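You operate a simulated robot arm through the tools that you are given. There is no shell and no other tool. Be economical: measure what you need, move in short steps, check, and stop when the job is done.

Carry out the task below with a simulated robot arm. There is one attempt and no reset: what you move stays moved.

JOB
Make a stereo pair: pan the blue channel to L, the orange one to R, their faders to FULL.
Fine: leave the other two channels and all mute keys alone.

It is judged by the outcome, as a careful person would: the job done as asked, and still so three seconds after it is handed in. It fails if anything else is knocked over, pushed out of place, dropped, spilled or broken.

ROBOT AND FRAMES
A 6-joint arm with a two-finger parallel gripper, fixed in place. Base frame: the origin is at the foot of the arm, x ahead of it, y to its left, z up; the work surface is at about z = 730. Readings come in mm, degrees, newtons and seconds.
With the tool pointing down near the work surface it reaches from about 360 to 840 mm from the base axis. Its first joint turns from -115.0 to 115.0 degrees. Payload 4.2 kg.
The TCP is the grasp point between the finger pads, 23 mm short of the fingertips. In the tool frame z runs along the fingers and y along their closing line. Largest opening 94 mm; finger width 38, thickness 10; the body of the gripper, 54 by 96 mm, starts 39 mm behind the TCP.
Orientation is told as [roll, pitch, yaw] about the base's x, y, z axes, in that order, counted from this pose: with the fingers straight down and closing along the base's y, the tool's x points along the base's -x, its y along +y and its z along -z.

CONTROLS
- The arm moves only by the tool jog_arm. Its argument "increments" is a list of rows, each an object (a shift or turn left out is 0, a gripper value left out holds the last) with "travel": the shift along the tool's x, y, z in mm, a list of three; "rotation": the turn, a rotation vector about the tool's x, y, z in degrees, a list of three. In form: [{"travel": [x, y, z], "rotation": [ax, ay, az]}, ...]. A call has 1 to 12 rows; each row shifts and turns the commanded pose from where the row before left it, along the tool's axes as they then stand. "grip" is the opening, from 0 (shut) to 1 (fully open), set as the call begins (left out, the last holds). Each row takes 0.2 s and may step no farther than 50 mm and 8.6 degrees from the row before; otherwise, or with a gripper value out of range, the whole call is refused. Where a pose cannot be reached the arm comes as near as it can. A force on the tool above 40 N (or 10 N above the force at the start of the call, whichever is more), or a blocked arm, ends the call early, and 0.2 s more pass. Each finger travels about 108 mm/s and halts on what it meets, pressing with about 41 N; the grip force reading is that of the motor and also rises with nothing between the fingers. The clock runs only during rows and for 0.2 s after the last one: add rows that do not move to give the fingers time. The reply holds the time, the measured pose of the TCP, the force on the tool along the base axes, the opening and the grip force, in the units named above and with some noise, with the torque about the TCP (base axes, N m) and any sound that the robot's microphone picked up.
- Cameras (640 x 400 px; columns grow to the right, rows downward): "scene" is fixed at [52.7, -649.5, 1365.2]; the picture's right is [0.73, -0.68, 0.00], its down [-0.26, -0.28, -0.92] and it looks along [0.63, 0.68, -0.39] (base axes); focal length 315 px, centre (320, 200). "wrist" rides on the gripper at [86, 16, -75] in the tool frame; the picture's right is [-0.18, 0.98, 0.00], its down [-0.58, -0.11, -0.81] and it looks along [-0.79, -0.15, 0.59] (tool axes); focal length 243 px, centre (320, 200). There is no depth. A picture from a camera that has moved, and an enlarged one, comes with that camera's place and axes in the base frame and with its lens.
- capture(camera): a new picture of that camera. The clock stands still meanwhile.
- lift_body(by): slides the trunk up (or, below 0, down) by that many mm; the arm rides with it, the base frame stays. It gives what a move gives, with no picture.
- inspect(camera, box): a new picture of the part [left, top, right, bottom] of that camera's present view, enlarged. The clock stands still meanwhile.
- job_done(): hands the job in; it is judged then, once.

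Work in short steps. Places have to be worked out from the pictures, the camera data and where the tool is seen: move nearer, look again, correct. Check each grasp and each placing, and mend what went wrong. You have 120 turns and 84 pictures in all, those below and enlarged ones among them. Open the gripper and draw the arm clear of the work before you hand the job in, unless the task says otherwise; then end with one line.

The tools are called as name(argument=value, ...) on one line, values as JSON. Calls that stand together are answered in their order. jog_arm: Moves the arm, as the interface text tells. Its arguments: {"type":"object","properties":{"increments":{"type":"array","items":{"type":"object","properties":{"travel":{"type":"array","items":{"type":"number"}},"rotation":{"type":"array","items":{"type":"number"}}}}},"grip":{"type":"number"}},"required":["increments"]} The other tools are called the same way: lift_body (by) slides the trunk up or down; capture (camera) takes a picture; inspect (camera, box) takes an enlarged picture of a part of a camera's view; job_done () hands the job in.

At the start:

```text
clock: 0.0
eef_pos: [579.6, -164.2, 1187.2]
tool_rot: [0.1, 0.0, -0.1]
wrist_force: [0.1, -0.6, -0.6]
ft_torque: [-0.01, 0.03, 0.01]
finger_gap: 94.0
gripper_force: 0.1
trunk travel left (down, up): [-775.0, 215.0]
```

scene: 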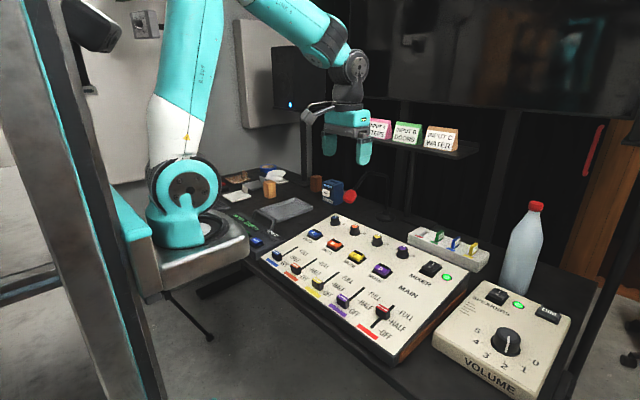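
wrist: 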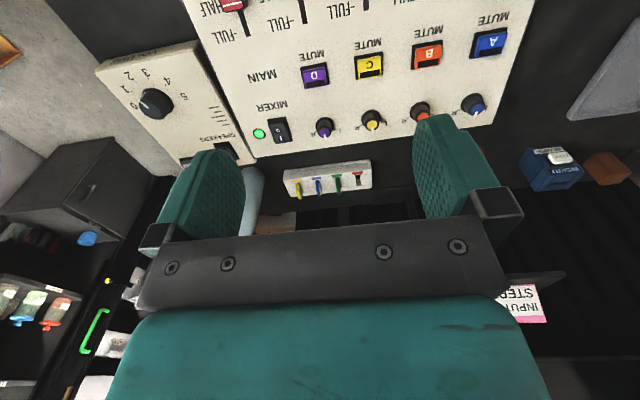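

I start with an enlarged look at the mixer from both cameras.

inspect(camera="scene", box=[240, 200, 480, 350])

inspect(camera="wrist", box=[200, 0, 540, 212])

```text
2.67 times, centred on (360, 275) of scene
camera zoom: at [52.7, -649.5, 1365.2], right [0.73, -0.68, 0.0], down [-0.26, -0.28, -0.92], along [0.63, 0.68, -0.39], focal length 840 px, centre (213, 0)
```

zoom: 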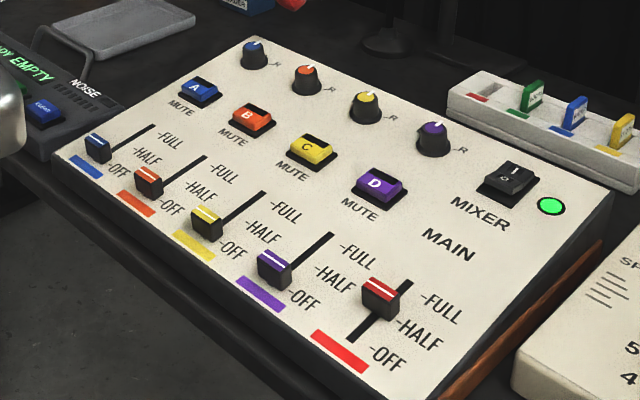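

```text
1.88 times, centred on (370, 106) of wrist
camera zoom: at [493.2, -148.6, 1263.3], right [0.18, 0.98, 0.0], down [0.58, -0.11, 0.81], along [0.79, -0.15, -0.59], focal length 457 px, centre (226, 377)
```

zoom: 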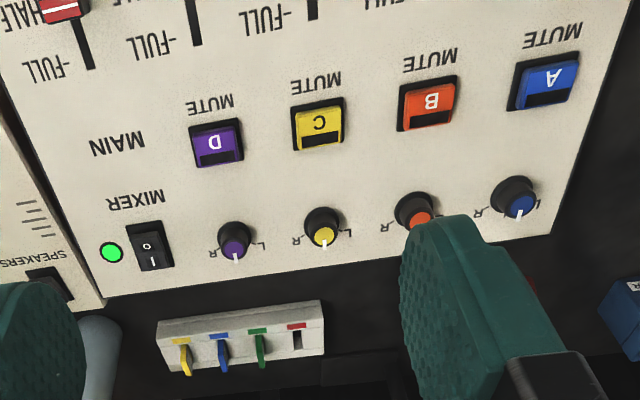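

Rough triangulation puts the pan knobs near x≈850 and the faders near x≈580. I'll pull the arm back and to the left so the wrist camera sees the blue and orange channels.

jog_arm(increments=[{"travel": [22.5, 25, 15]}, {"travel": [22.5, 25, 15]}, {"travel": [22.5, 25, 15]}, {"travel": [22.5, 25, 15]}, {"travel": [22.5, 25, 15]}, {"travel": [22.5, 25, 15]}, {"travel": [22.5, 25, 15]}, {"travel": [22.5, 25, 15]}], grip=0.3)

capture(camera="wrist")

capture(camera="scene")

```text
clock: 1.8
eef_pos: [428.1, 52.7, 1081.3]
tool_rot: [0.1, 0.1, -0.1]
wrist_force: [-0.4, -0.7, 0.0]
ft_torque: [0.01, -0.02, 0.01]
finger_gap: 28.4
gripper_force: 0.0
out of reach, approached as far as the arm can: row 6, 7, 8
trunk travel left (down, up): [-775.0, 215.0]
```

```text
79 pictures are left
camera wrist: at [340.5, 68.6, 1157.6], right [0.19, 0.98, 0.0], down [0.58, -0.11, 0.81], along [0.79, -0.15, -0.59], focal length 243 px, centre (320, 200)
```

wrist: 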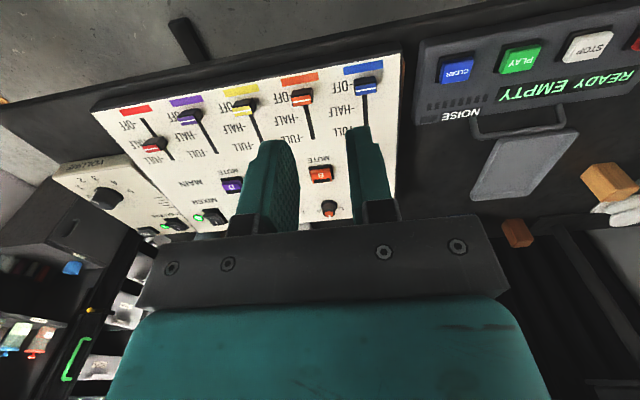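

```text
78 pictures are left
```

scene: 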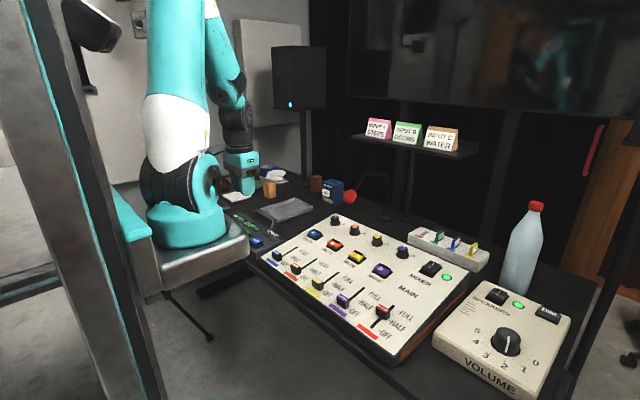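

Triangulated: blue fader cap ≈(558,107,786), orange ≈(552,0,790), blue knob ≈(849,122,810). I'll move over to view the blue knob closely with the gripper open.

jog_arm(increments=[{"travel": [-35, 9.5, 13]}, {"travel": [-35, 9.5, 13]}, {"travel": [-35, 9.5, 13]}, {"travel": [-35, 9.5, 13]}, {"travel": [-35, 9.5, 13]}, {"travel": [-35, 9.5, 13]}], grip=1.0)

capture(camera="wrist")

```text
clock: 3.2
eef_pos: [642.8, 109.5, 1001.3]
tool_rot: [0.0, 0.0, 0.0]
wrist_force: [-0.1, 0.2, 0.8]
ft_torque: [0.03, -0.03, -0.02]
finger_gap: 93.9
gripper_force: 0.1
trunk travel left (down, up): [-775.0, 215.0]
```

```text
77 pictures are left
camera wrist: at [555.3, 125.4, 1077.0], right [0.18, 0.98, 0.0], down [0.58, -0.11, 0.81], along [0.79, -0.15, -0.59], focal length 243 px, centre (320, 200)
```

wrist: 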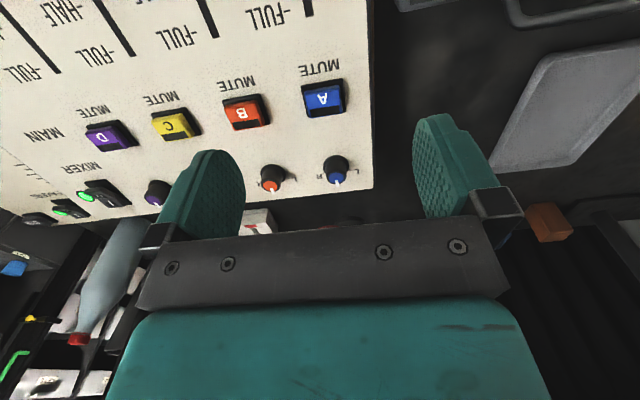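

Combining three views: blue knob ≈(818,101,838), orange ≈(812,0,838), so the panel slopes ~10°. I'll zoom in on the knobs.

inspect(camera="wrist", box=[240, 130, 384, 220])

inspect(camera="scene", box=[300, 200, 396, 260])

```text
4.44 times, centred on (312, 175) of wrist
camera zoom: at [555.3, 125.4, 1077.0], right [0.18, 0.98, 0.0], down [0.58, -0.11, 0.81], along [0.79, -0.15, -0.59], focal length 1078 px, centre (356, 311)
```

zoom: 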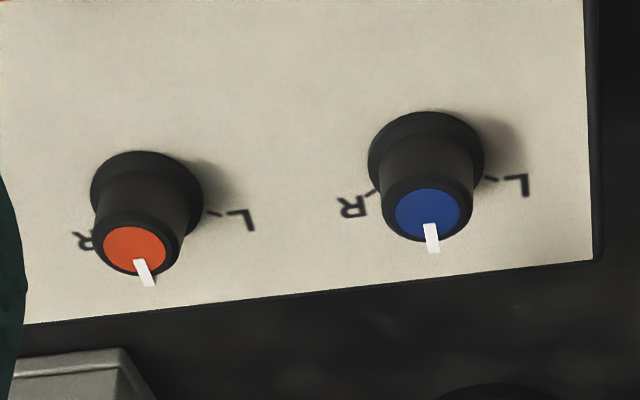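

```text
6.67 times, centred on (348, 230) of scene
camera zoom: at [52.7, -649.5, 1365.2], right [0.73, -0.68, 0.0], down [-0.26, -0.28, -0.92], along [0.63, 0.68, -0.39], focal length 2101 px, centre (133, 0)
```

zoom: 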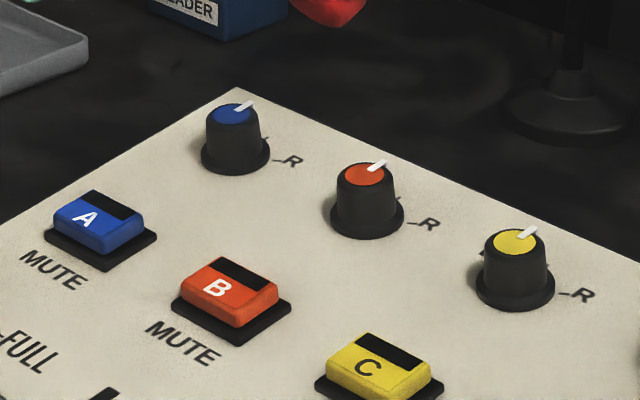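

Knobs are ~28 mm diameter and 28 mm tall, pointers centred, L and R at about ±60°. The panel slope is ~9°. I'll hover above the blue knob with the tool tilted 9° and check alignment.

jog_arm(increments=[{"travel": [-33, -1.7, 15]}, {"travel": [-33, -1.7, 15]}, {"travel": [-33, -1.7, 15]}, {"travel": [-33, -1.7, 15]}, {"travel": [-33, -1.7, 15]}, {"rotation": [0, -4.5, 0]}, {"rotation": [0, -4.5, 0]}, {}], grip=0.7)

capture(camera="wrist")

capture(camera="scene")

```text
clock: 5.0
eef_pos: [807.9, 100.0, 924.9]
tool_rot: [0.0, -9.0, 0.0]
wrist_force: [0.7, 0.5, -0.5]
ft_torque: [0.0, -0.06, 0.01]
finger_gap: 65.7
gripper_force: 0.0
trunk travel left (down, up): [-775.0, 215.0]
```

```text
74 pictures are left
camera wrist: at [708.9, 115.7, 987.5], right [0.18, 0.98, 0.03], down [0.45, -0.11, 0.89], along [0.88, -0.15, -0.46], focal length 243 px, centre (320, 200)
```

wrist: 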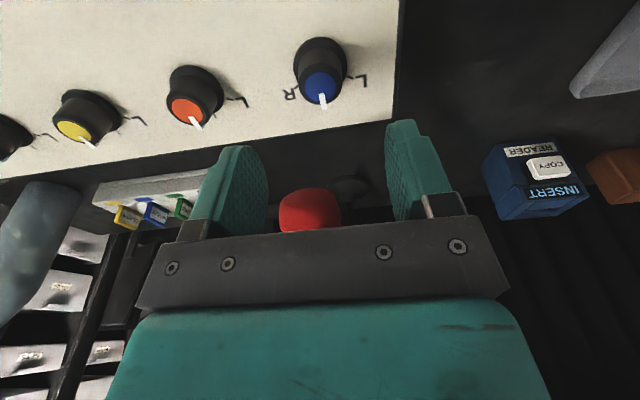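

```text
73 pictures are left
```

scene: 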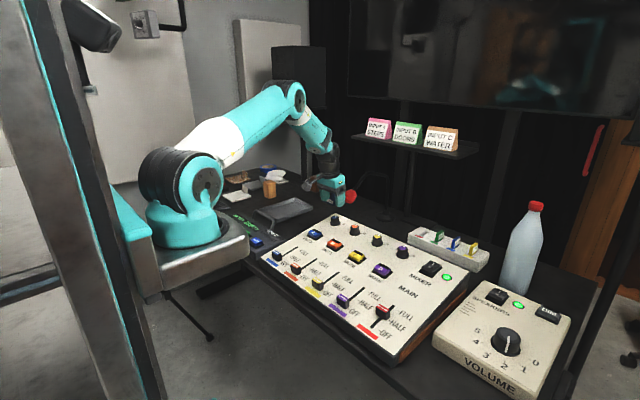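

A red ball, likely a microphone head, hangs just behind the mixer near the blue knob. I need to locate it well before turning the gripper there.

inspect(camera="scene", box=[300, 140, 428, 220])

jog_arm(increments=[{"travel": [15, -25, -15]}, {"travel": [15, -25, -15]}, {"travel": [15, -25, -15]}, {"travel": [15, -25, -15]}], grip=1.0)

capture(camera="wrist")

inspect(camera="scene", box=[300, 140, 428, 220])

```text
5.00 times, centred on (364, 180) of scene
camera zoom: at [52.7, -649.5, 1365.2], right [0.73, -0.68, 0.0], down [-0.26, -0.28, -0.92], along [0.63, 0.68, -0.39], focal length 1576 px, centre (100, 300)
```

zoom: 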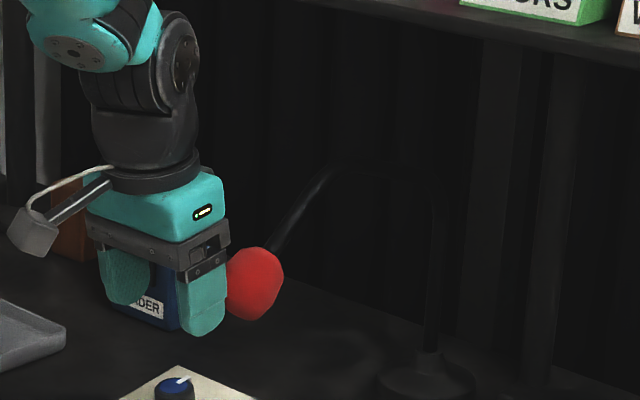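

```text
clock: 6.0
eef_pos: [735.7, 0.1, 976.8]
tool_rot: [0.0, -9.0, 0.0]
wrist_force: [0.8, 0.4, -0.5]
ft_torque: [0.0, 0.07, 0.01]
finger_gap: 94.0
gripper_force: 0.1
trunk travel left (down, up): [-775.0, 215.0]
```

```text
71 pictures are left
camera wrist: at [639.0, 16.7, 1039.1], right [0.18, 0.98, 0.03], down [0.45, -0.11, 0.89], along [0.88, -0.15, -0.46], focal length 243 px, centre (320, 200)
```

wrist: 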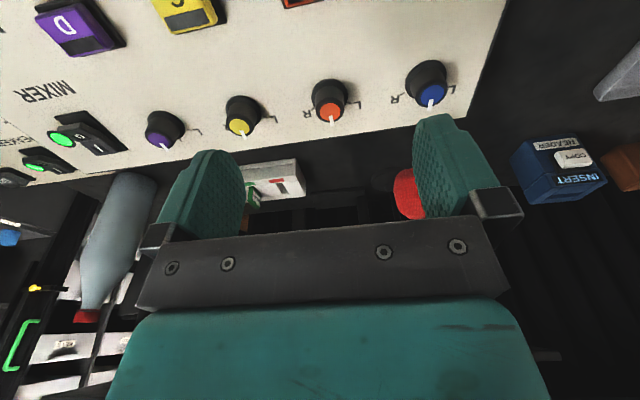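

```text
5.00 times, centred on (364, 180) of scene
camera zoom: at [52.7, -649.5, 1365.2], right [0.73, -0.68, 0.0], down [-0.26, -0.28, -0.92], along [0.63, 0.68, -0.39], focal length 1576 px, centre (100, 300)
```

zoom: 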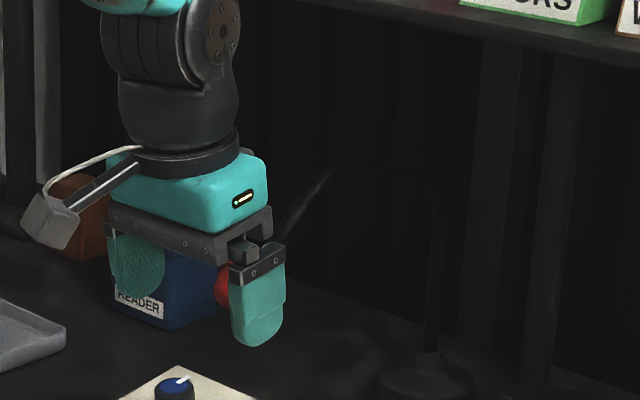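

The ball is at about (874,79,919) with radius ~26, so beside the blue knob the gripper may only be yawed between roughly −45° and +5°. I'll turn the knob in two strokes inside that range. First I hover on the knob axis at (813.5,101,917).

jog_arm(increments=[{"travel": [-17, 25.2, 17.8]}, {"travel": [-17, 25.2, 17.8]}, {"travel": [-17, 25.2, 17.8]}, {"travel": [-17, 25.2, 17.8]}, {}], grip=0.55)

capture(camera="wrist")

inspect(camera="scene", box=[284, 160, 412, 240])

```text
clock: 7.2
eef_pos: [816.7, 102.3, 918.2]
tool_rot: [0.0, -8.9, -0.1]
wrist_force: [0.6, 0.2, 0.8]
ft_torque: [-0.01, 0.03, 0.02]
finger_gap: 51.4
gripper_force: 0.1
trunk travel left (down, up): [-775.0, 215.0]
```

```text
69 pictures are left
camera wrist: at [719.4, 118.1, 979.9], right [0.18, 0.98, 0.03], down [0.45, -0.11, 0.89], along [0.88, -0.15, -0.46], focal length 243 px, centre (320, 200)
```

wrist: 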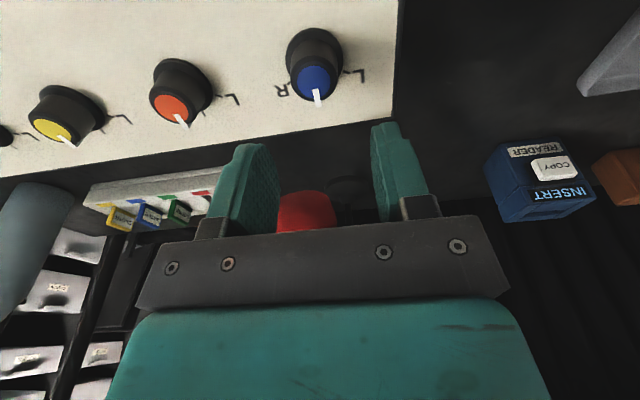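

```text
5.00 times, centred on (348, 200) of scene
camera zoom: at [52.7, -649.5, 1365.2], right [0.73, -0.68, 0.0], down [-0.26, -0.28, -0.92], along [0.63, 0.68, -0.39], focal length 1576 px, centre (180, 200)
```

zoom: 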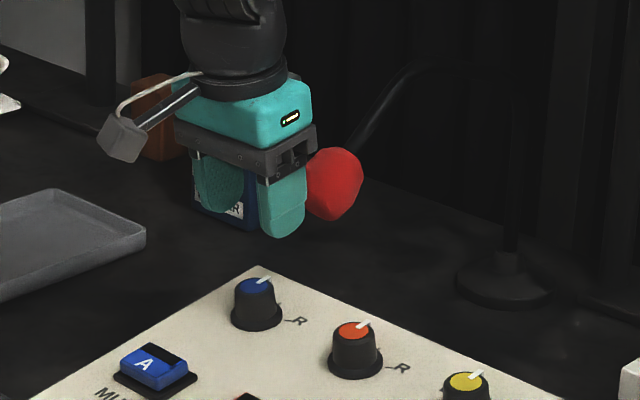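

The knob sits about 3 mm to −y and 4 mm nearer the base than the tool axis. I'll correct that and descend 35 mm, then recheck.

jog_arm(increments=[{"travel": [4, -2.9, 0]}, {"travel": [0, 0, 17]}, {"travel": [0, 0, 18]}, {}])

inspect(camera="wrist", box=[200, 20, 440, 170])

inspect(camera="scene", box=[284, 160, 412, 240])

```text
clock: 8.2
eef_pos: [817.1, 97.6, 882.8]
tool_rot: [0.0, -8.9, 0.1]
wrist_force: [-0.8, 0.4, -0.7]
ft_torque: [0.04, 0.02, 0.0]
finger_gap: 51.5
gripper_force: 0.1
trunk travel left (down, up): [-775.0, 215.0]
```

```text
2.67 times, centred on (320, 95) of wrist
camera zoom: at [719.7, 114.2, 943.6], right [0.18, 0.98, 0.03], down [0.45, -0.11, 0.89], along [0.88, -0.15, -0.46], focal length 647 px, centre (320, 480)
```

zoom: 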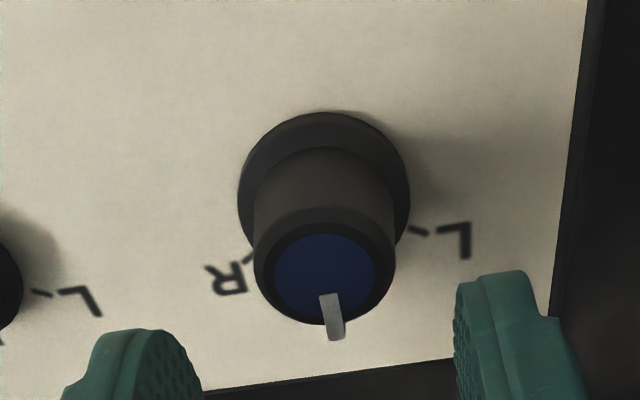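

```text
5.00 times, centred on (348, 200) of scene
camera zoom: at [52.7, -649.5, 1365.2], right [0.73, -0.68, 0.0], down [-0.26, -0.28, -0.92], along [0.63, 0.68, -0.39], focal length 1576 px, centre (180, 200)
```

zoom: 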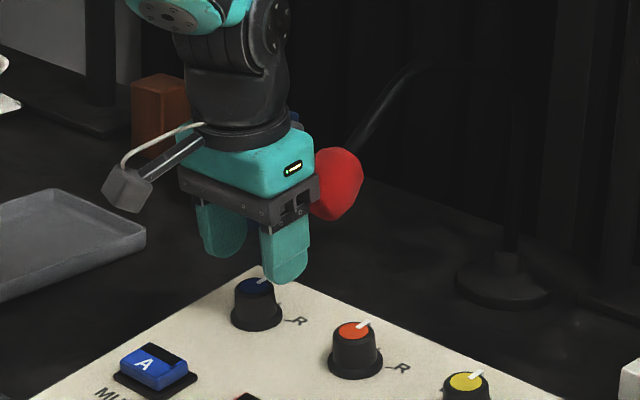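

Alignment is within about 1 mm. Next I yaw the gripper −40° (clockwise) at this height and look before going down.

jog_arm(increments=[{"travel": [0, 0.8, 0]}, {"rotation": [0, 0, 8]}, {"rotation": [0, 0, 8]}, {"rotation": [0, 0, 8]}, {"rotation": [0, 0, 8]}, {"rotation": [0, 0, 8]}, {}])

capture(camera="wrist")

inspect(camera="scene", box=[284, 160, 412, 240])

```text
clock: 9.8
eef_pos: [817.9, 99.8, 883.2]
tool_rot: [5.8, -6.8, -40.5]
wrist_force: [0.1, -0.2, 0.3]
ft_torque: [0.01, 0.0, 0.01]
finger_gap: 51.7
gripper_force: 0.1
trunk travel left (down, up): [-775.0, 215.0]
```

```text
65 pictures are left
camera wrist: at [750.2, 167.6, 949.5], right [0.76, 0.63, 0.12], down [0.24, -0.46, 0.85], along [0.6, -0.62, -0.5], focal length 243 px, centre (320, 200)
```

wrist: 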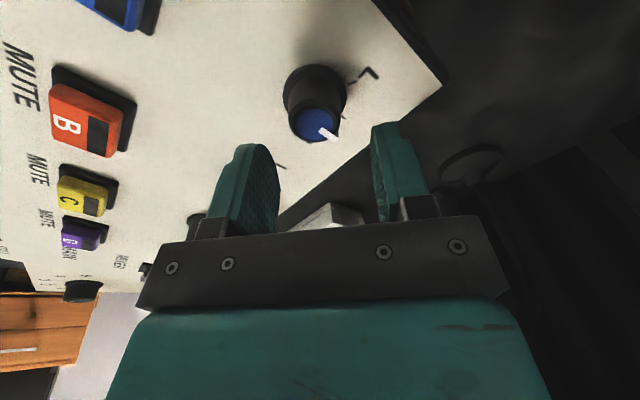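

```text
5.00 times, centred on (348, 200) of scene
camera zoom: at [52.7, -649.5, 1365.2], right [0.73, -0.68, 0.0], down [-0.26, -0.28, -0.92], along [0.63, 0.68, -0.39], focal length 1576 px, centre (180, 200)
```

zoom: 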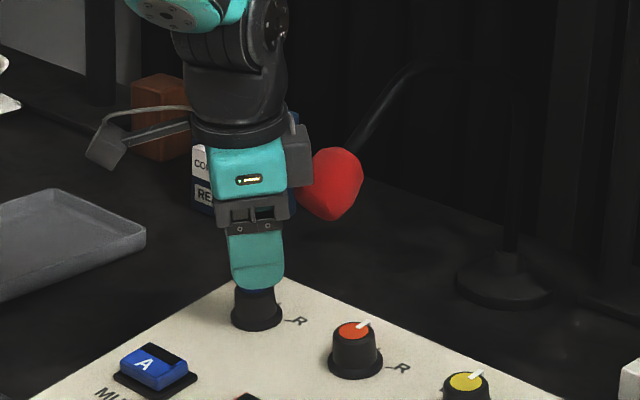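

A grey box sticks out on the far side of the gripper body, close to the red ball. I'll zoom in to judge the clearance.

inspect(camera="scene", box=[316, 170, 364, 200])

```text
13.33 times, centred on (340, 185) of scene
camera zoom: at [52.7, -649.5, 1365.2], right [0.73, -0.68, 0.0], down [-0.26, -0.28, -0.92], along [0.63, 0.68, -0.39], focal length 4203 px, centre (53, 400)
```

zoom: 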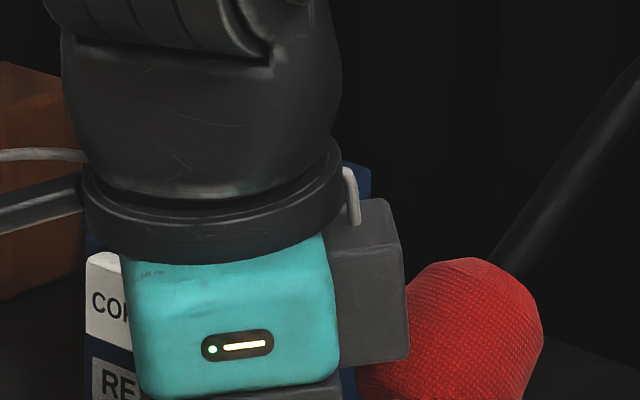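

The box would hit the ball during a straight descent on the blue knob, so blue will need the tool leaned back about 30° more. I'll do the orange knob first since it is clear of the ball: retract upward, unyaw, and move over it.

jog_arm(increments=[{"travel": [0, 0, -25]}, {"travel": [0, 0, -25]}, {"rotation": [0, 0, -8]}, {"rotation": [0, 0, -8]}, {"rotation": [0, 0, -8]}, {"rotation": [0, 0, -8]}, {"rotation": [0, 0, -8]}, {"travel": [0, -50, 0]}, {"travel": [0, -51.5, 0]}, {"travel": [0, 0, 25]}, {"travel": [0, 0, 23]}, {}])

```text
refused: row 9 steps farther than a row can; nothing moved
```

Splitting the lateral move into smaller rows.

jog_arm(increments=[{"travel": [0, 0, -25]}, {"travel": [0, 0, -25]}, {"rotation": [0, 0, -8]}, {"rotation": [0, 0, -8]}, {"rotation": [0, 0, -8]}, {"rotation": [0, 0, -8]}, {"rotation": [0, 0, -8]}, {"travel": [0, -35, 0]}, {"travel": [0, -35, 0]}, {"travel": [0, -31, 20]}, {"travel": [0, 0, 28]}, {}])

inspect(camera="wrist", box=[200, 20, 440, 170])

```text
clock: 12.4
eef_pos: [818.1, -1.8, 881.7]
tool_rot: [-0.1, -8.9, 0.1]
wrist_force: [-0.5, 0.3, 0.7]
ft_torque: [0.0, -0.02, 0.01]
finger_gap: 51.6
gripper_force: 0.0
trunk travel left (down, up): [-775.0, 215.0]
```

```text
2.67 times, centred on (320, 95) of wrist
camera zoom: at [719.6, 14.1, 943.3], right [0.18, 0.98, 0.03], down [0.45, -0.11, 0.89], along [0.88, -0.15, -0.46], focal length 647 px, centre (320, 480)
```

zoom: 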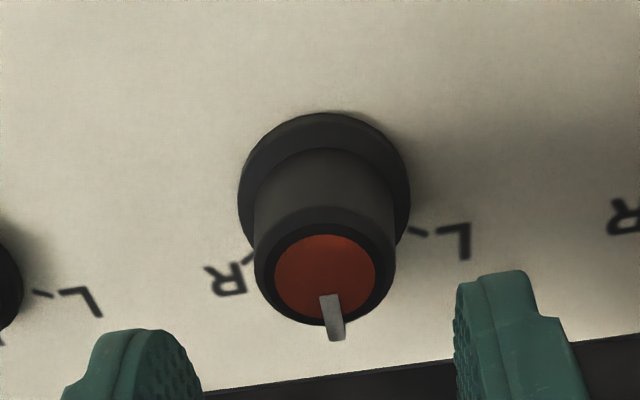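

The view matches the blue one, so the knobs are 100 mm apart. I yaw +30° (counter-clockwise) and descend 40 mm in steps.

jog_arm(increments=[{"travel": [0, 0.8, 0], "rotation": [0, 0, -7.5]}, {"rotation": [0, 0, -7.5]}, {"rotation": [0, 0, -7.5]}, {"rotation": [0, 0, -7.5]}, {"travel": [0, 0, 10]}, {"travel": [0, 0, 10]}, {"travel": [0, 0, 10]}, {"travel": [0, 0, 6]}, {}])

capture(camera="wrist")

inspect(camera="scene", box=[316, 180, 412, 240])

```text
clock: 14.4
eef_pos: [822.4, -1.0, 848.4]
tool_rot: [-4.5, -7.8, 30.3]
wrist_force: [-0.5, -0.3, -0.1]
ft_torque: [0.0, 0.02, 0.01]
finger_gap: 51.9
gripper_force: 0.0
trunk travel left (down, up): [-775.0, 215.0]
```

```text
61 pictures are left
camera wrist: at [728.0, -30.1, 910.6], right [-0.33, 0.94, -0.05], down [0.42, 0.2, 0.88], along [0.84, 0.27, -0.47], focal length 243 px, centre (320, 200)
```

wrist: 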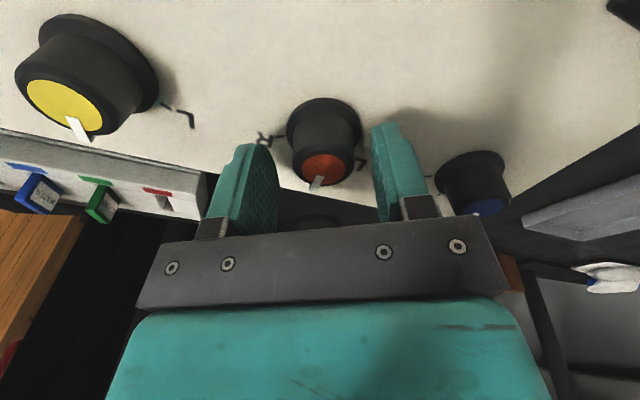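

```text
6.67 times, centred on (364, 210) of scene
camera zoom: at [52.7, -649.5, 1365.2], right [0.73, -0.68, 0.0], down [-0.26, -0.28, -0.92], along [0.63, 0.68, -0.39], focal length 2101 px, centre (27, 133)
```

zoom: 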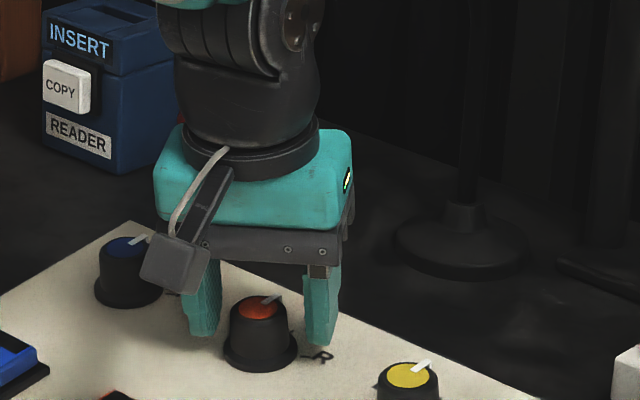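

The knob is centred between the fingers, with its top about 10 mm below the TCP. I descend 7 mm more, then close gently.

jog_arm(increments=[{"travel": [0, 0, 7]}, {}])

jog_arm(increments=[{}, {}, {}], grip=0.2)

capture(camera="wrist")

```text
clock: 15.0
eef_pos: [823.3, -0.0, 841.9]
tool_rot: [-4.5, -7.8, 30.3]
wrist_force: [0.1, -0.2, 0.7]
ft_torque: [0.03, 0.03, -0.02]
finger_gap: 51.8
gripper_force: 0.0
trunk travel left (down, up): [-775.0, 215.0]
```

```text
clock: 15.8
eef_pos: [822.3, 0.3, 842.0]
tool_rot: [-4.4, -7.7, 30.5]
wrist_force: [-7.9, 10.7, 0.0]
ft_torque: [0.91, 0.34, 0.09]
finger_gap: 31.5
gripper_force: 41.0
trunk travel left (down, up): [-775.0, 215.0]
```

```text
59 pictures are left
camera wrist: at [728.1, -28.6, 903.8], right [-0.33, 0.94, -0.05], down [0.43, 0.2, 0.88], along [0.84, 0.27, -0.47], focal length 243 px, centre (320, 200)
```

wrist: 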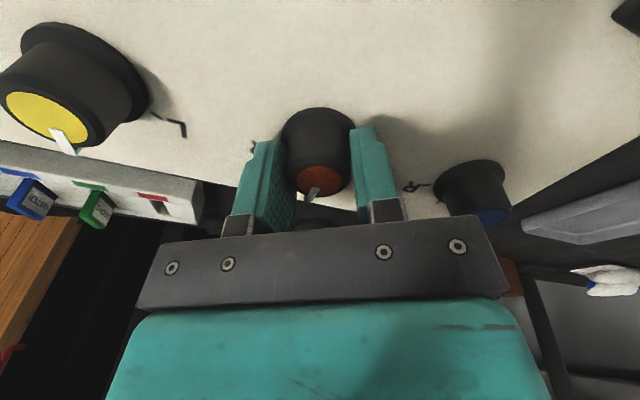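

The grip holds at 31.5 mm with a 13 N side force, so I'm off by a fraction of a millimetre. I nudge along the force and start the clockwise turn.

jog_arm(increments=[{"travel": [0, 0.7, 0]}, {}])

jog_arm(increments=[{"rotation": [0, 0, 5]}, {"rotation": [0, 0, 5]}, {"rotation": [0, 0, 5]}, {"rotation": [0, 0, 5]}, {"rotation": [0, 0, 5]}, {"rotation": [0, 0, 5]}])

capture(camera="wrist")

```text
clock: 16.4
eef_pos: [821.7, 0.5, 841.6]
tool_rot: [-4.5, -7.7, 30.3]
wrist_force: [-12.8, 12.1, 5.9]
ft_torque: [0.55, 0.97, 0.03]
finger_gap: 31.8
gripper_force: 40.9
trunk travel left (down, up): [-775.0, 215.0]
```

```text
clock: 17.8
eef_pos: [822.4, -0.2, 840.6]
tool_rot: [0.0, -8.9, -0.2]
wrist_force: [-15.6, 2.0, 4.8]
ft_torque: [0.27, 0.85, 0.04]
finger_gap: 31.5
gripper_force: 41.1
trunk travel left (down, up): [-775.0, 215.0]
```

```text
58 pictures are left
camera wrist: at [724.9, 16.2, 903.1], right [0.19, 0.98, 0.03], down [0.45, -0.11, 0.89], along [0.87, -0.15, -0.46], focal length 243 px, centre (320, 200)
```

wrist: 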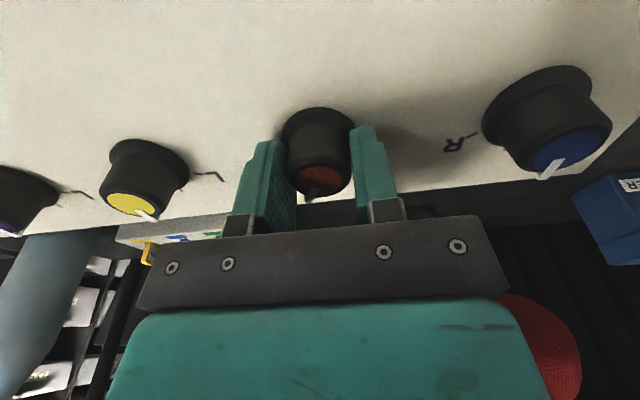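

The pointer is turning with the tool. I continue the remaining 30°.

jog_arm(increments=[{"rotation": [0, 0, 5]}, {"rotation": [0, 0, 5]}, {"rotation": [0, 0, 5]}, {"rotation": [0, 0, 5]}, {"rotation": [0, 0, 5]}, {"rotation": [0, 0, 5]}, {}])

inspect(camera="scene", box=[316, 180, 412, 240])

capture(camera="wrist")

```text
clock: 19.4
eef_pos: [822.6, -2.1, 841.3]
tool_rot: [4.3, -7.6, -30.5]
wrist_force: [-22.3, -14.3, 1.4]
ft_torque: [-1.18, -0.23, 0.06]
finger_gap: 31.7
gripper_force: 40.7
trunk travel left (down, up): [-775.0, 215.0]
```

```text
6.67 times, centred on (364, 210) of scene
camera zoom: at [52.7, -649.5, 1365.2], right [0.73, -0.68, 0.0], down [-0.26, -0.28, -0.92], along [0.63, 0.68, -0.39], focal length 2101 px, centre (27, 133)
```

zoom: 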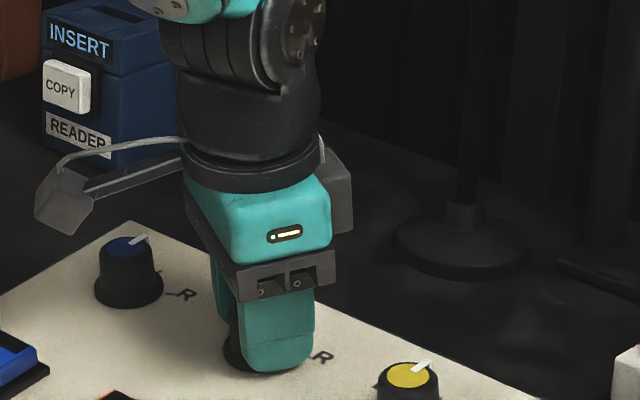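

```text
56 pictures are left
camera wrist: at [744.5, 55.8, 906.1], right [0.65, 0.76, 0.1], down [0.32, -0.39, 0.87], along [0.69, -0.53, -0.49], focal length 243 px, centre (320, 200)
```

wrist: 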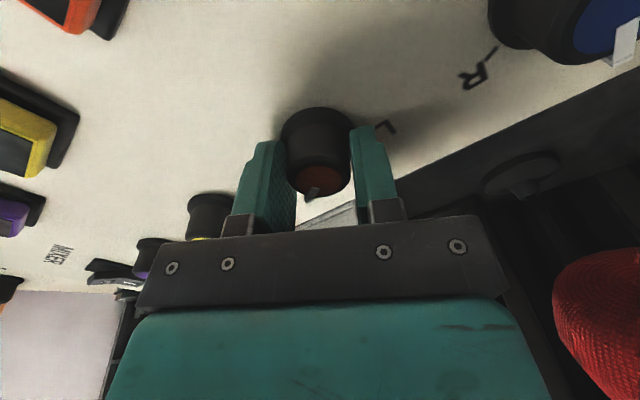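

It has turned 60° with no stop felt. I release, rise and look at the pointer against the R mark.

jog_arm(increments=[{}, {}, {"travel": [0, 0, -25]}, {"travel": [0, 0, -25]}, {"rotation": [0, 0, -8]}, {"rotation": [0, 0, -8]}, {"rotation": [0, 0, -8]}, {"rotation": [0, 0, -6]}, {}], grip=0.55)

inspect(camera="wrist", box=[200, 20, 440, 170])

inspect(camera="scene", box=[316, 180, 412, 240])

```text
clock: 21.4
eef_pos: [816.2, 0.8, 890.7]
tool_rot: [0.0, -8.9, 0.0]
wrist_force: [0.2, -0.5, 0.9]
ft_torque: [-0.01, 0.01, -0.04]
finger_gap: 51.8
gripper_force: 0.1
trunk travel left (down, up): [-775.0, 215.0]
```

```text
2.67 times, centred on (320, 95) of wrist
camera zoom: at [718.2, 16.5, 952.8], right [0.18, 0.98, 0.03], down [0.45, -0.11, 0.89], along [0.88, -0.15, -0.46], focal length 647 px, centre (320, 480)
```

zoom: 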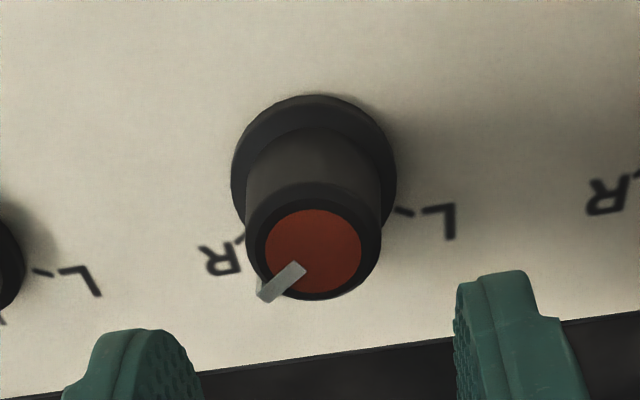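

```text
6.67 times, centred on (364, 210) of scene
camera zoom: at [52.7, -649.5, 1365.2], right [0.73, -0.68, 0.0], down [-0.26, -0.28, -0.92], along [0.63, 0.68, -0.39], focal length 2101 px, centre (27, 133)
```

zoom: 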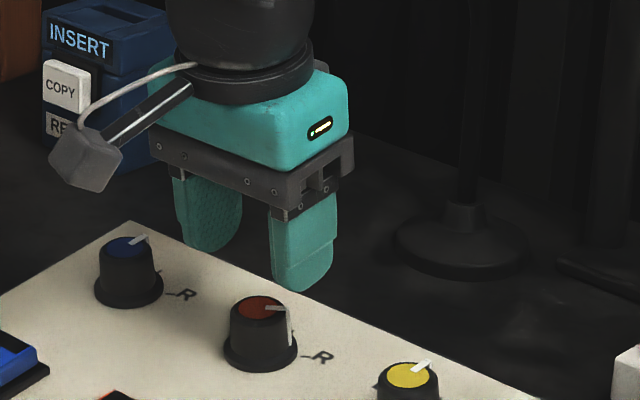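

My ray calculation gives the pointer at ~57–60° and the R tick at ~62–65°. I'll regrasp and turn a few degrees more, feeling for the stop.

jog_arm(increments=[{"travel": [1.5, -1.6, 0], "rotation": [0, 0, 8]}, {"rotation": [0, 0, 8]}, {"rotation": [0, 0, 8]}, {"travel": [0, 0, 17]}, {"travel": [0, 0, 17]}, {"travel": [0, 0, 15.5]}, {}])

jog_arm(increments=[{}, {}, {}], grip=0.2)

jog_arm(increments=[{"rotation": [0, 0, 2]}, {"rotation": [0, 0, 2]}, {}])

jog_arm(increments=[{"rotation": [0, 0, 2]}, {}])

```text
clock: 23.0
eef_pos: [822.1, -0.7, 840.4]
tool_rot: [3.7, -8.1, -24.3]
wrist_force: [-0.3, 0.2, 0.0]
ft_torque: [0.01, -0.01, 0.02]
finger_gap: 51.7
gripper_force: 0.1
trunk travel left (down, up): [-775.0, 215.0]
```

```text
clock: 23.8
eef_pos: [823.5, -2.0, 841.7]
tool_rot: [3.7, -8.2, -24.3]
wrist_force: [-0.9, -2.0, 0.4]
ft_torque: [-0.73, 0.12, -0.11]
finger_gap: 31.8
gripper_force: 41.0
trunk travel left (down, up): [-775.0, 215.0]
```

```text
clock: 24.6
eef_pos: [822.3, -0.7, 841.3]
tool_rot: [4.3, -8.0, -28.3]
wrist_force: [6.5, -3.6, 0.0]
ft_torque: [-0.62, 0.16, -0.09]
finger_gap: 32.0
gripper_force: 41.1
trunk travel left (down, up): [-775.0, 215.0]
```

```text
clock: 25.2
eef_pos: [822.5, -1.9, 841.4]
tool_rot: [4.6, -7.8, -30.3]
wrist_force: [9.9, 1.4, 0.3]
ft_torque: [-1.15, -0.62, 0.18]
finger_gap: 31.8
gripper_force: 40.0
trunk travel left (down, up): [-775.0, 215.0]
```

The yaw torque is starting to rise. I turn two more degrees, then release and look.

jog_arm(increments=[{"rotation": [0, 0, 2]}, {}])

jog_arm(increments=[{}, {}, {"travel": [0, 0, -25]}, {"travel": [0, 0, -25]}, {"rotation": [0, 0, -8]}, {"rotation": [0, 0, -8]}, {"rotation": [0, 0, -8]}, {"rotation": [0, 0, -8]}, {}], grip=0.55)

inspect(camera="wrist", box=[200, 20, 440, 170])

```text
clock: 25.8
eef_pos: [821.9, -2.2, 841.4]
tool_rot: [4.7, -7.5, -32.3]
wrist_force: [6.3, 1.3, 0.7]
ft_torque: [-0.84, 0.1, 0.33]
finger_gap: 32.0
gripper_force: 40.8
trunk travel left (down, up): [-775.0, 215.0]
```

```text
clock: 27.8
eef_pos: [814.8, -1.4, 891.9]
tool_rot: [0.0, -8.9, 0.1]
wrist_force: [1.2, 0.1, -0.8]
ft_torque: [-0.04, -0.01, -0.02]
finger_gap: 51.7
gripper_force: 0.1
trunk travel left (down, up): [-775.0, 215.0]
```

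```text
2.67 times, centred on (320, 95) of wrist
camera zoom: at [716.0, 14.7, 953.0], right [0.18, 0.98, 0.03], down [0.45, -0.11, 0.89], along [0.88, -0.15, -0.46], focal length 647 px, centre (320, 480)
```

zoom: 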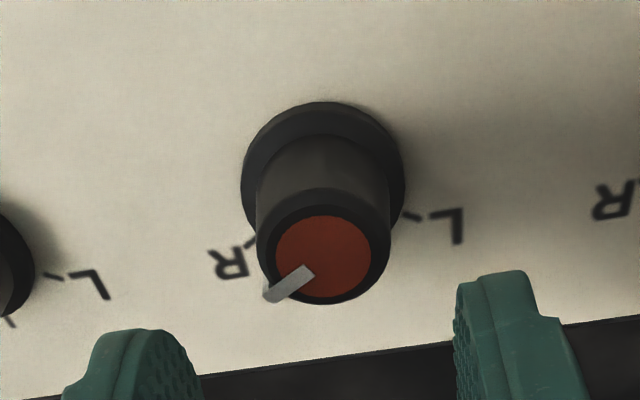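

Orange now points at R and the torque indicates its stop. For blue I'll use a 33° lean so the gripper body stays back from the ball; I move to a hover 50 mm back along the leaned tool axis.

jog_arm(increments=[{"travel": [23.6, 0, -24]}, {"rotation": [0, -8, 0]}, {"rotation": [0, -8, 0]}, {"rotation": [0, -8, 0]}, {"travel": [0, 33.4, 0]}, {"travel": [0, 33.4, 0]}, {"travel": [0, 33.4, 0]}, {"travel": [13, 0, 19]}, {}])

capture(camera="wrist")

inspect(camera="scene", box=[284, 160, 412, 240])

```text
clock: 29.8
eef_pos: [785.4, 96.6, 888.5]
tool_rot: [0.0, -33.1, -0.1]
wrist_force: [0.2, -0.1, -0.8]
ft_torque: [0.01, -0.01, 0.01]
finger_gap: 51.9
gripper_force: 0.0
trunk travel left (down, up): [-775.0, 215.0]
```

```text
52 pictures are left
camera wrist: at [672.4, 113.2, 905.1], right [0.15, 0.98, 0.1], down [0.05, -0.11, 0.99], along [0.99, -0.15, -0.06], focal length 243 px, centre (320, 200)
```

wrist: 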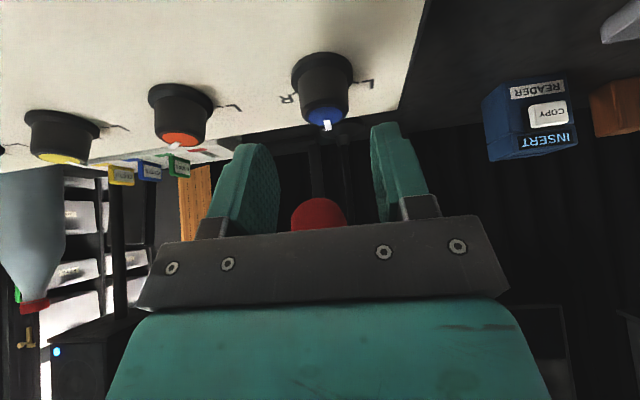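

```text
5.00 times, centred on (348, 200) of scene
camera zoom: at [52.7, -649.5, 1365.2], right [0.73, -0.68, 0.0], down [-0.26, -0.28, -0.92], along [0.63, 0.68, -0.39], focal length 1576 px, centre (180, 200)
```

zoom: 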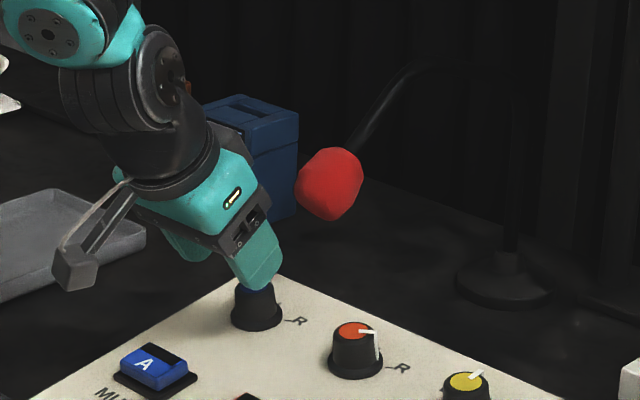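

Ample clearance to the ball now. I correct by +2.2 mm in y and 4 mm forward, then advance 20 mm to recheck alignment.

jog_arm(increments=[{"travel": [-4, 2.2, 0]}, {"travel": [0, 0, 20]}, {}])

inspect(camera="wrist", box=[200, 40, 440, 190])

```text
clock: 30.6
eef_pos: [800.4, 98.4, 873.4]
tool_rot: [-0.1, -33.1, 0.0]
wrist_force: [0.4, 0.2, -0.2]
ft_torque: [0.01, -0.01, 0.02]
finger_gap: 51.6
gripper_force: 0.0
trunk travel left (down, up): [-775.0, 215.0]
```

```text
2.67 times, centred on (320, 115) of wrist
camera zoom: at [686.8, 115.1, 890.8], right [0.15, 0.98, 0.1], down [0.05, -0.11, 0.99], along [0.99, -0.15, -0.06], focal length 647 px, centre (320, 427)
```

zoom: 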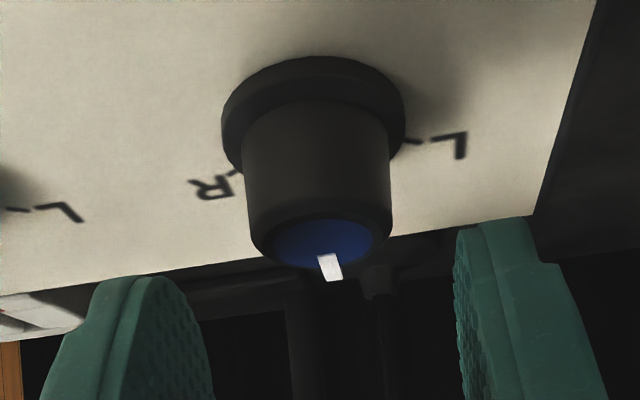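

Centred. Now I swing the leaned tool 48° clockwise about the knob's axis, compensating translation.

jog_arm(increments=[{"travel": [-0.16, 2.55, 0.07], "rotation": [3.25, 0, 7.31]}, {"travel": [-0.16, 2.55, 0.07], "rotation": [3.25, 0, 7.31]}, {"travel": [-0.16, 2.55, 0.07], "rotation": [3.25, 0, 7.31]}, {"travel": [-0.16, 2.55, 0.07], "rotation": [3.25, 0, 7.31]}, {"travel": [-0.16, 2.55, 0.07], "rotation": [3.25, 0, 7.31]}, {"travel": [-0.16, 2.55, 0.07], "rotation": [3.25, 0, 7.31]}, {}])

inspect(camera="wrist", box=[200, 40, 440, 190])

inspect(camera="scene", box=[284, 160, 412, 240])

```text
clock: 32.2
eef_pos: [805.2, 114.3, 873.7]
tool_rot: [7.7, -29.8, -51.5]
wrist_force: [0.0, -0.4, 0.2]
ft_torque: [-0.03, 0.03, 0.01]
finger_gap: 51.7
gripper_force: 0.1
trunk travel left (down, up): [-775.0, 215.0]
```

```text
2.67 times, centred on (320, 115) of wrist
camera zoom: at [740.1, 205.5, 899.1], right [0.82, 0.53, 0.21], down [-0.1, -0.22, 0.97], along [0.56, -0.82, -0.13], focal length 647 px, centre (320, 427)
```

zoom: 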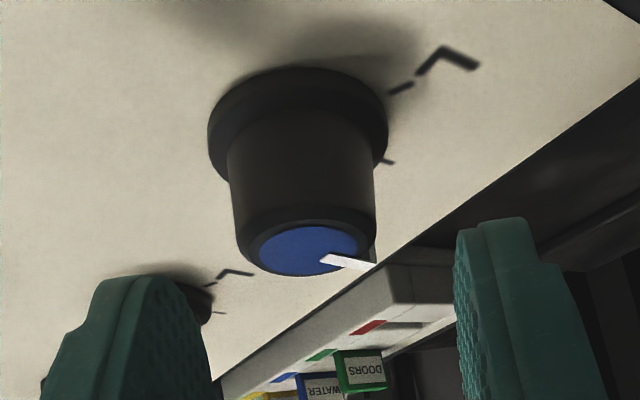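

```text
5.00 times, centred on (348, 200) of scene
camera zoom: at [52.7, -649.5, 1365.2], right [0.73, -0.68, 0.0], down [-0.26, -0.28, -0.92], along [0.63, 0.68, -0.39], focal length 1576 px, centre (180, 200)
```

zoom: 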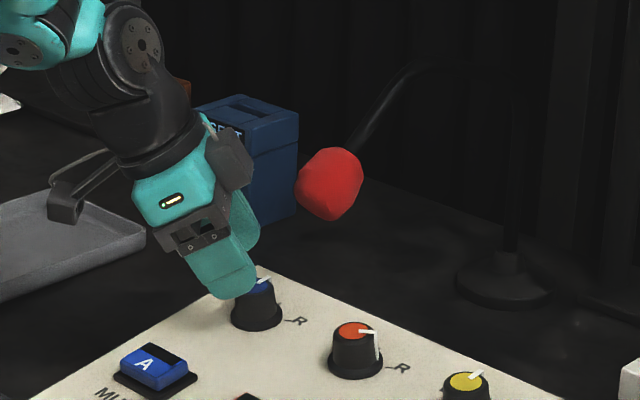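

Re-triangulating with these views, the knob top is at about (820.8, 98.9, 842), so I need −2.9 mm along tool y. I correct and advance along the tool axis, watching forces.

jog_arm(increments=[{"travel": [-0.5, -2.9, 0]}, {"travel": [0, 0, 10]}, {"travel": [0, 0, 10]}, {"travel": [0, 0, 8]}, {}])

capture(camera="wrist")

inspect(camera="scene", box=[300, 190, 380, 240])

```text
clock: 33.4
eef_pos: [815.8, 102.6, 850.3]
tool_rot: [7.7, -29.8, -51.5]
wrist_force: [-0.3, -0.4, 0.5]
ft_torque: [-0.01, 0.04, 0.01]
finger_gap: 52.0
gripper_force: 0.2
trunk travel left (down, up): [-775.0, 215.0]
```

```text
47 pictures are left
camera wrist: at [749.6, 195.1, 874.9], right [0.82, 0.53, 0.21], down [-0.1, -0.22, 0.97], along [0.56, -0.82, -0.13], focal length 243 px, centre (320, 200)
```

wrist: 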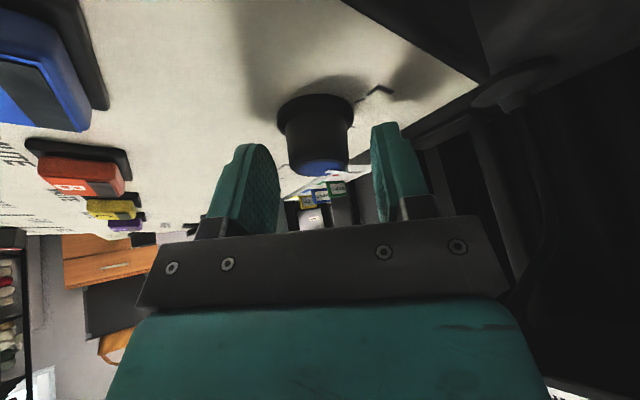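

```text
8.00 times, centred on (340, 215) of scene
camera zoom: at [52.7, -649.5, 1365.2], right [0.73, -0.68, 0.0], down [-0.26, -0.28, -0.92], along [0.63, 0.68, -0.39], focal length 2522 px, centre (160, 80)
```

zoom: 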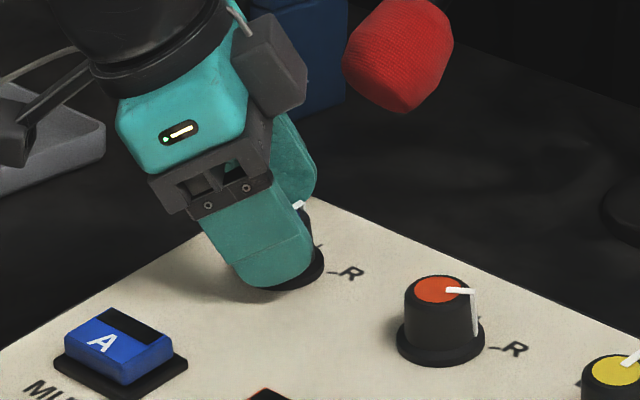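

Good position with no contact force and clear of the ball. I close on the knob.

jog_arm(increments=[{}, {}, {}], grip=0.2)

jog_arm(increments=[{"travel": [0, -0.53, 0], "rotation": [-2.03, 0, -4.57]}, {"travel": [0, -0.53, 0], "rotation": [-2.03, 0, -4.57]}, {"travel": [0, -0.53, 0], "rotation": [-2.03, 0, -4.57]}, {"travel": [0, -0.53, 0], "rotation": [-2.03, 0, -4.57]}])

capture(camera="wrist")

```text
clock: 34.2
eef_pos: [815.6, 102.5, 850.0]
tool_rot: [7.7, -29.8, -51.5]
wrist_force: [-0.2, -1.1, -0.4]
ft_torque: [-0.31, 0.37, -0.05]
finger_gap: 30.8
gripper_force: 40.6
trunk travel left (down, up): [-775.0, 215.0]
```

```text
clock: 35.2
eef_pos: [814.1, 100.9, 849.8]
tool_rot: [5.0, -31.7, -30.3]
wrist_force: [-7.7, 2.4, 4.8]
ft_torque: [0.0, 0.35, -0.04]
finger_gap: 31.0
gripper_force: 40.8
trunk travel left (down, up): [-775.0, 215.0]
```

```text
45 pictures are left
camera wrist: at [720.9, 167.0, 870.3], right [0.59, 0.79, 0.17], down [-0.02, -0.19, 0.98], along [0.81, -0.58, -0.09], focal length 243 px, centre (320, 200)
```

wrist: 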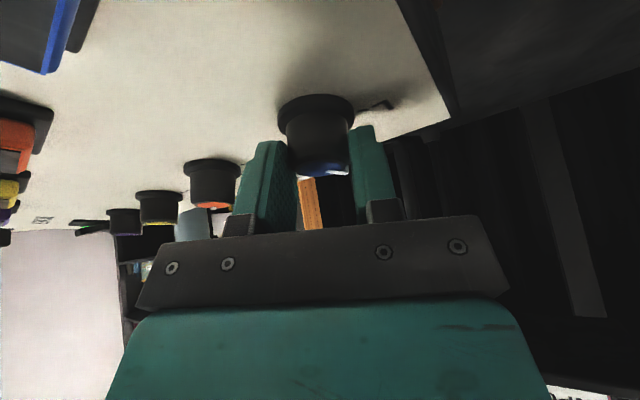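

Excellent: nearly no side force. I continue turning counter-clockwise another 28°.

jog_arm(increments=[{"travel": [0, -0.53, 0], "rotation": [-2.03, 0, -4.57]}, {"travel": [0, -0.53, 0], "rotation": [-2.03, 0, -4.57]}, {"travel": [0, -0.53, 0], "rotation": [-2.03, 0, -4.57]}, {"travel": [0, -0.53, 0], "rotation": [-2.03, 0, -4.57]}, {"travel": [0, -0.53, 0], "rotation": [-2.03, 0, -4.57]}, {"travel": [0, -0.32, 0], "rotation": [-1.22, 0, -2.74]}, {}])

inspect(camera="scene", box=[300, 160, 396, 220])

```text
clock: 36.8
eef_pos: [814.0, 100.2, 851.0]
tool_rot: [0.0, -32.9, 0.1]
wrist_force: [-5.6, 2.6, -0.7]
ft_torque: [0.03, -0.33, 0.02]
finger_gap: 30.9
gripper_force: 40.9
trunk travel left (down, up): [-775.0, 215.0]
```

```text
6.67 times, centred on (348, 190) of scene
camera zoom: at [52.7, -649.5, 1365.2], right [0.73, -0.68, 0.0], down [-0.26, -0.28, -0.92], along [0.63, 0.68, -0.39], focal length 2101 px, centre (133, 267)
```

zoom: 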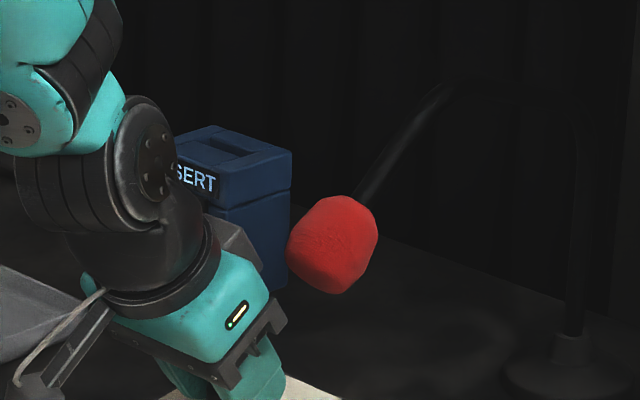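

48° done and the ball is still clear. I go 7° more, then release and check the pointer.

jog_arm(increments=[{"travel": [0, -0.4, 0], "rotation": [-1.42, 0, -3.2]}, {"travel": [0, -0.4, 0], "rotation": [-1.42, 0, -3.2]}, {}])

inspect(camera="scene", box=[300, 160, 396, 220])

```text
clock: 37.6
eef_pos: [813.6, 99.8, 849.0]
tool_rot: [-1.2, -32.9, 7.7]
wrist_force: [-11.2, 3.6, 3.4]
ft_torque: [0.2, 0.17, 0.08]
finger_gap: 30.8
gripper_force: 40.7
trunk travel left (down, up): [-775.0, 215.0]
```

```text
6.67 times, centred on (348, 190) of scene
camera zoom: at [52.7, -649.5, 1365.2], right [0.73, -0.68, 0.0], down [-0.26, -0.28, -0.92], along [0.63, 0.68, -0.39], focal length 2101 px, centre (133, 267)
```

zoom: 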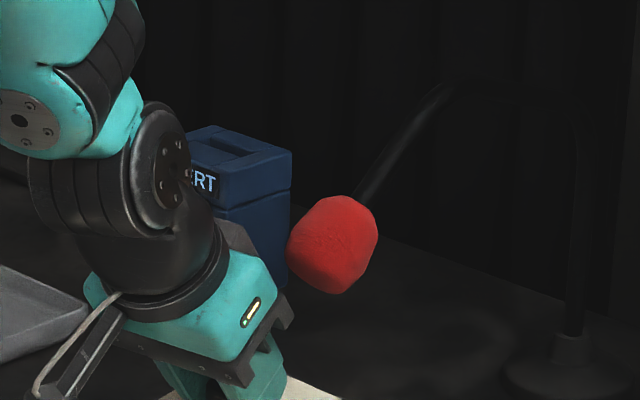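

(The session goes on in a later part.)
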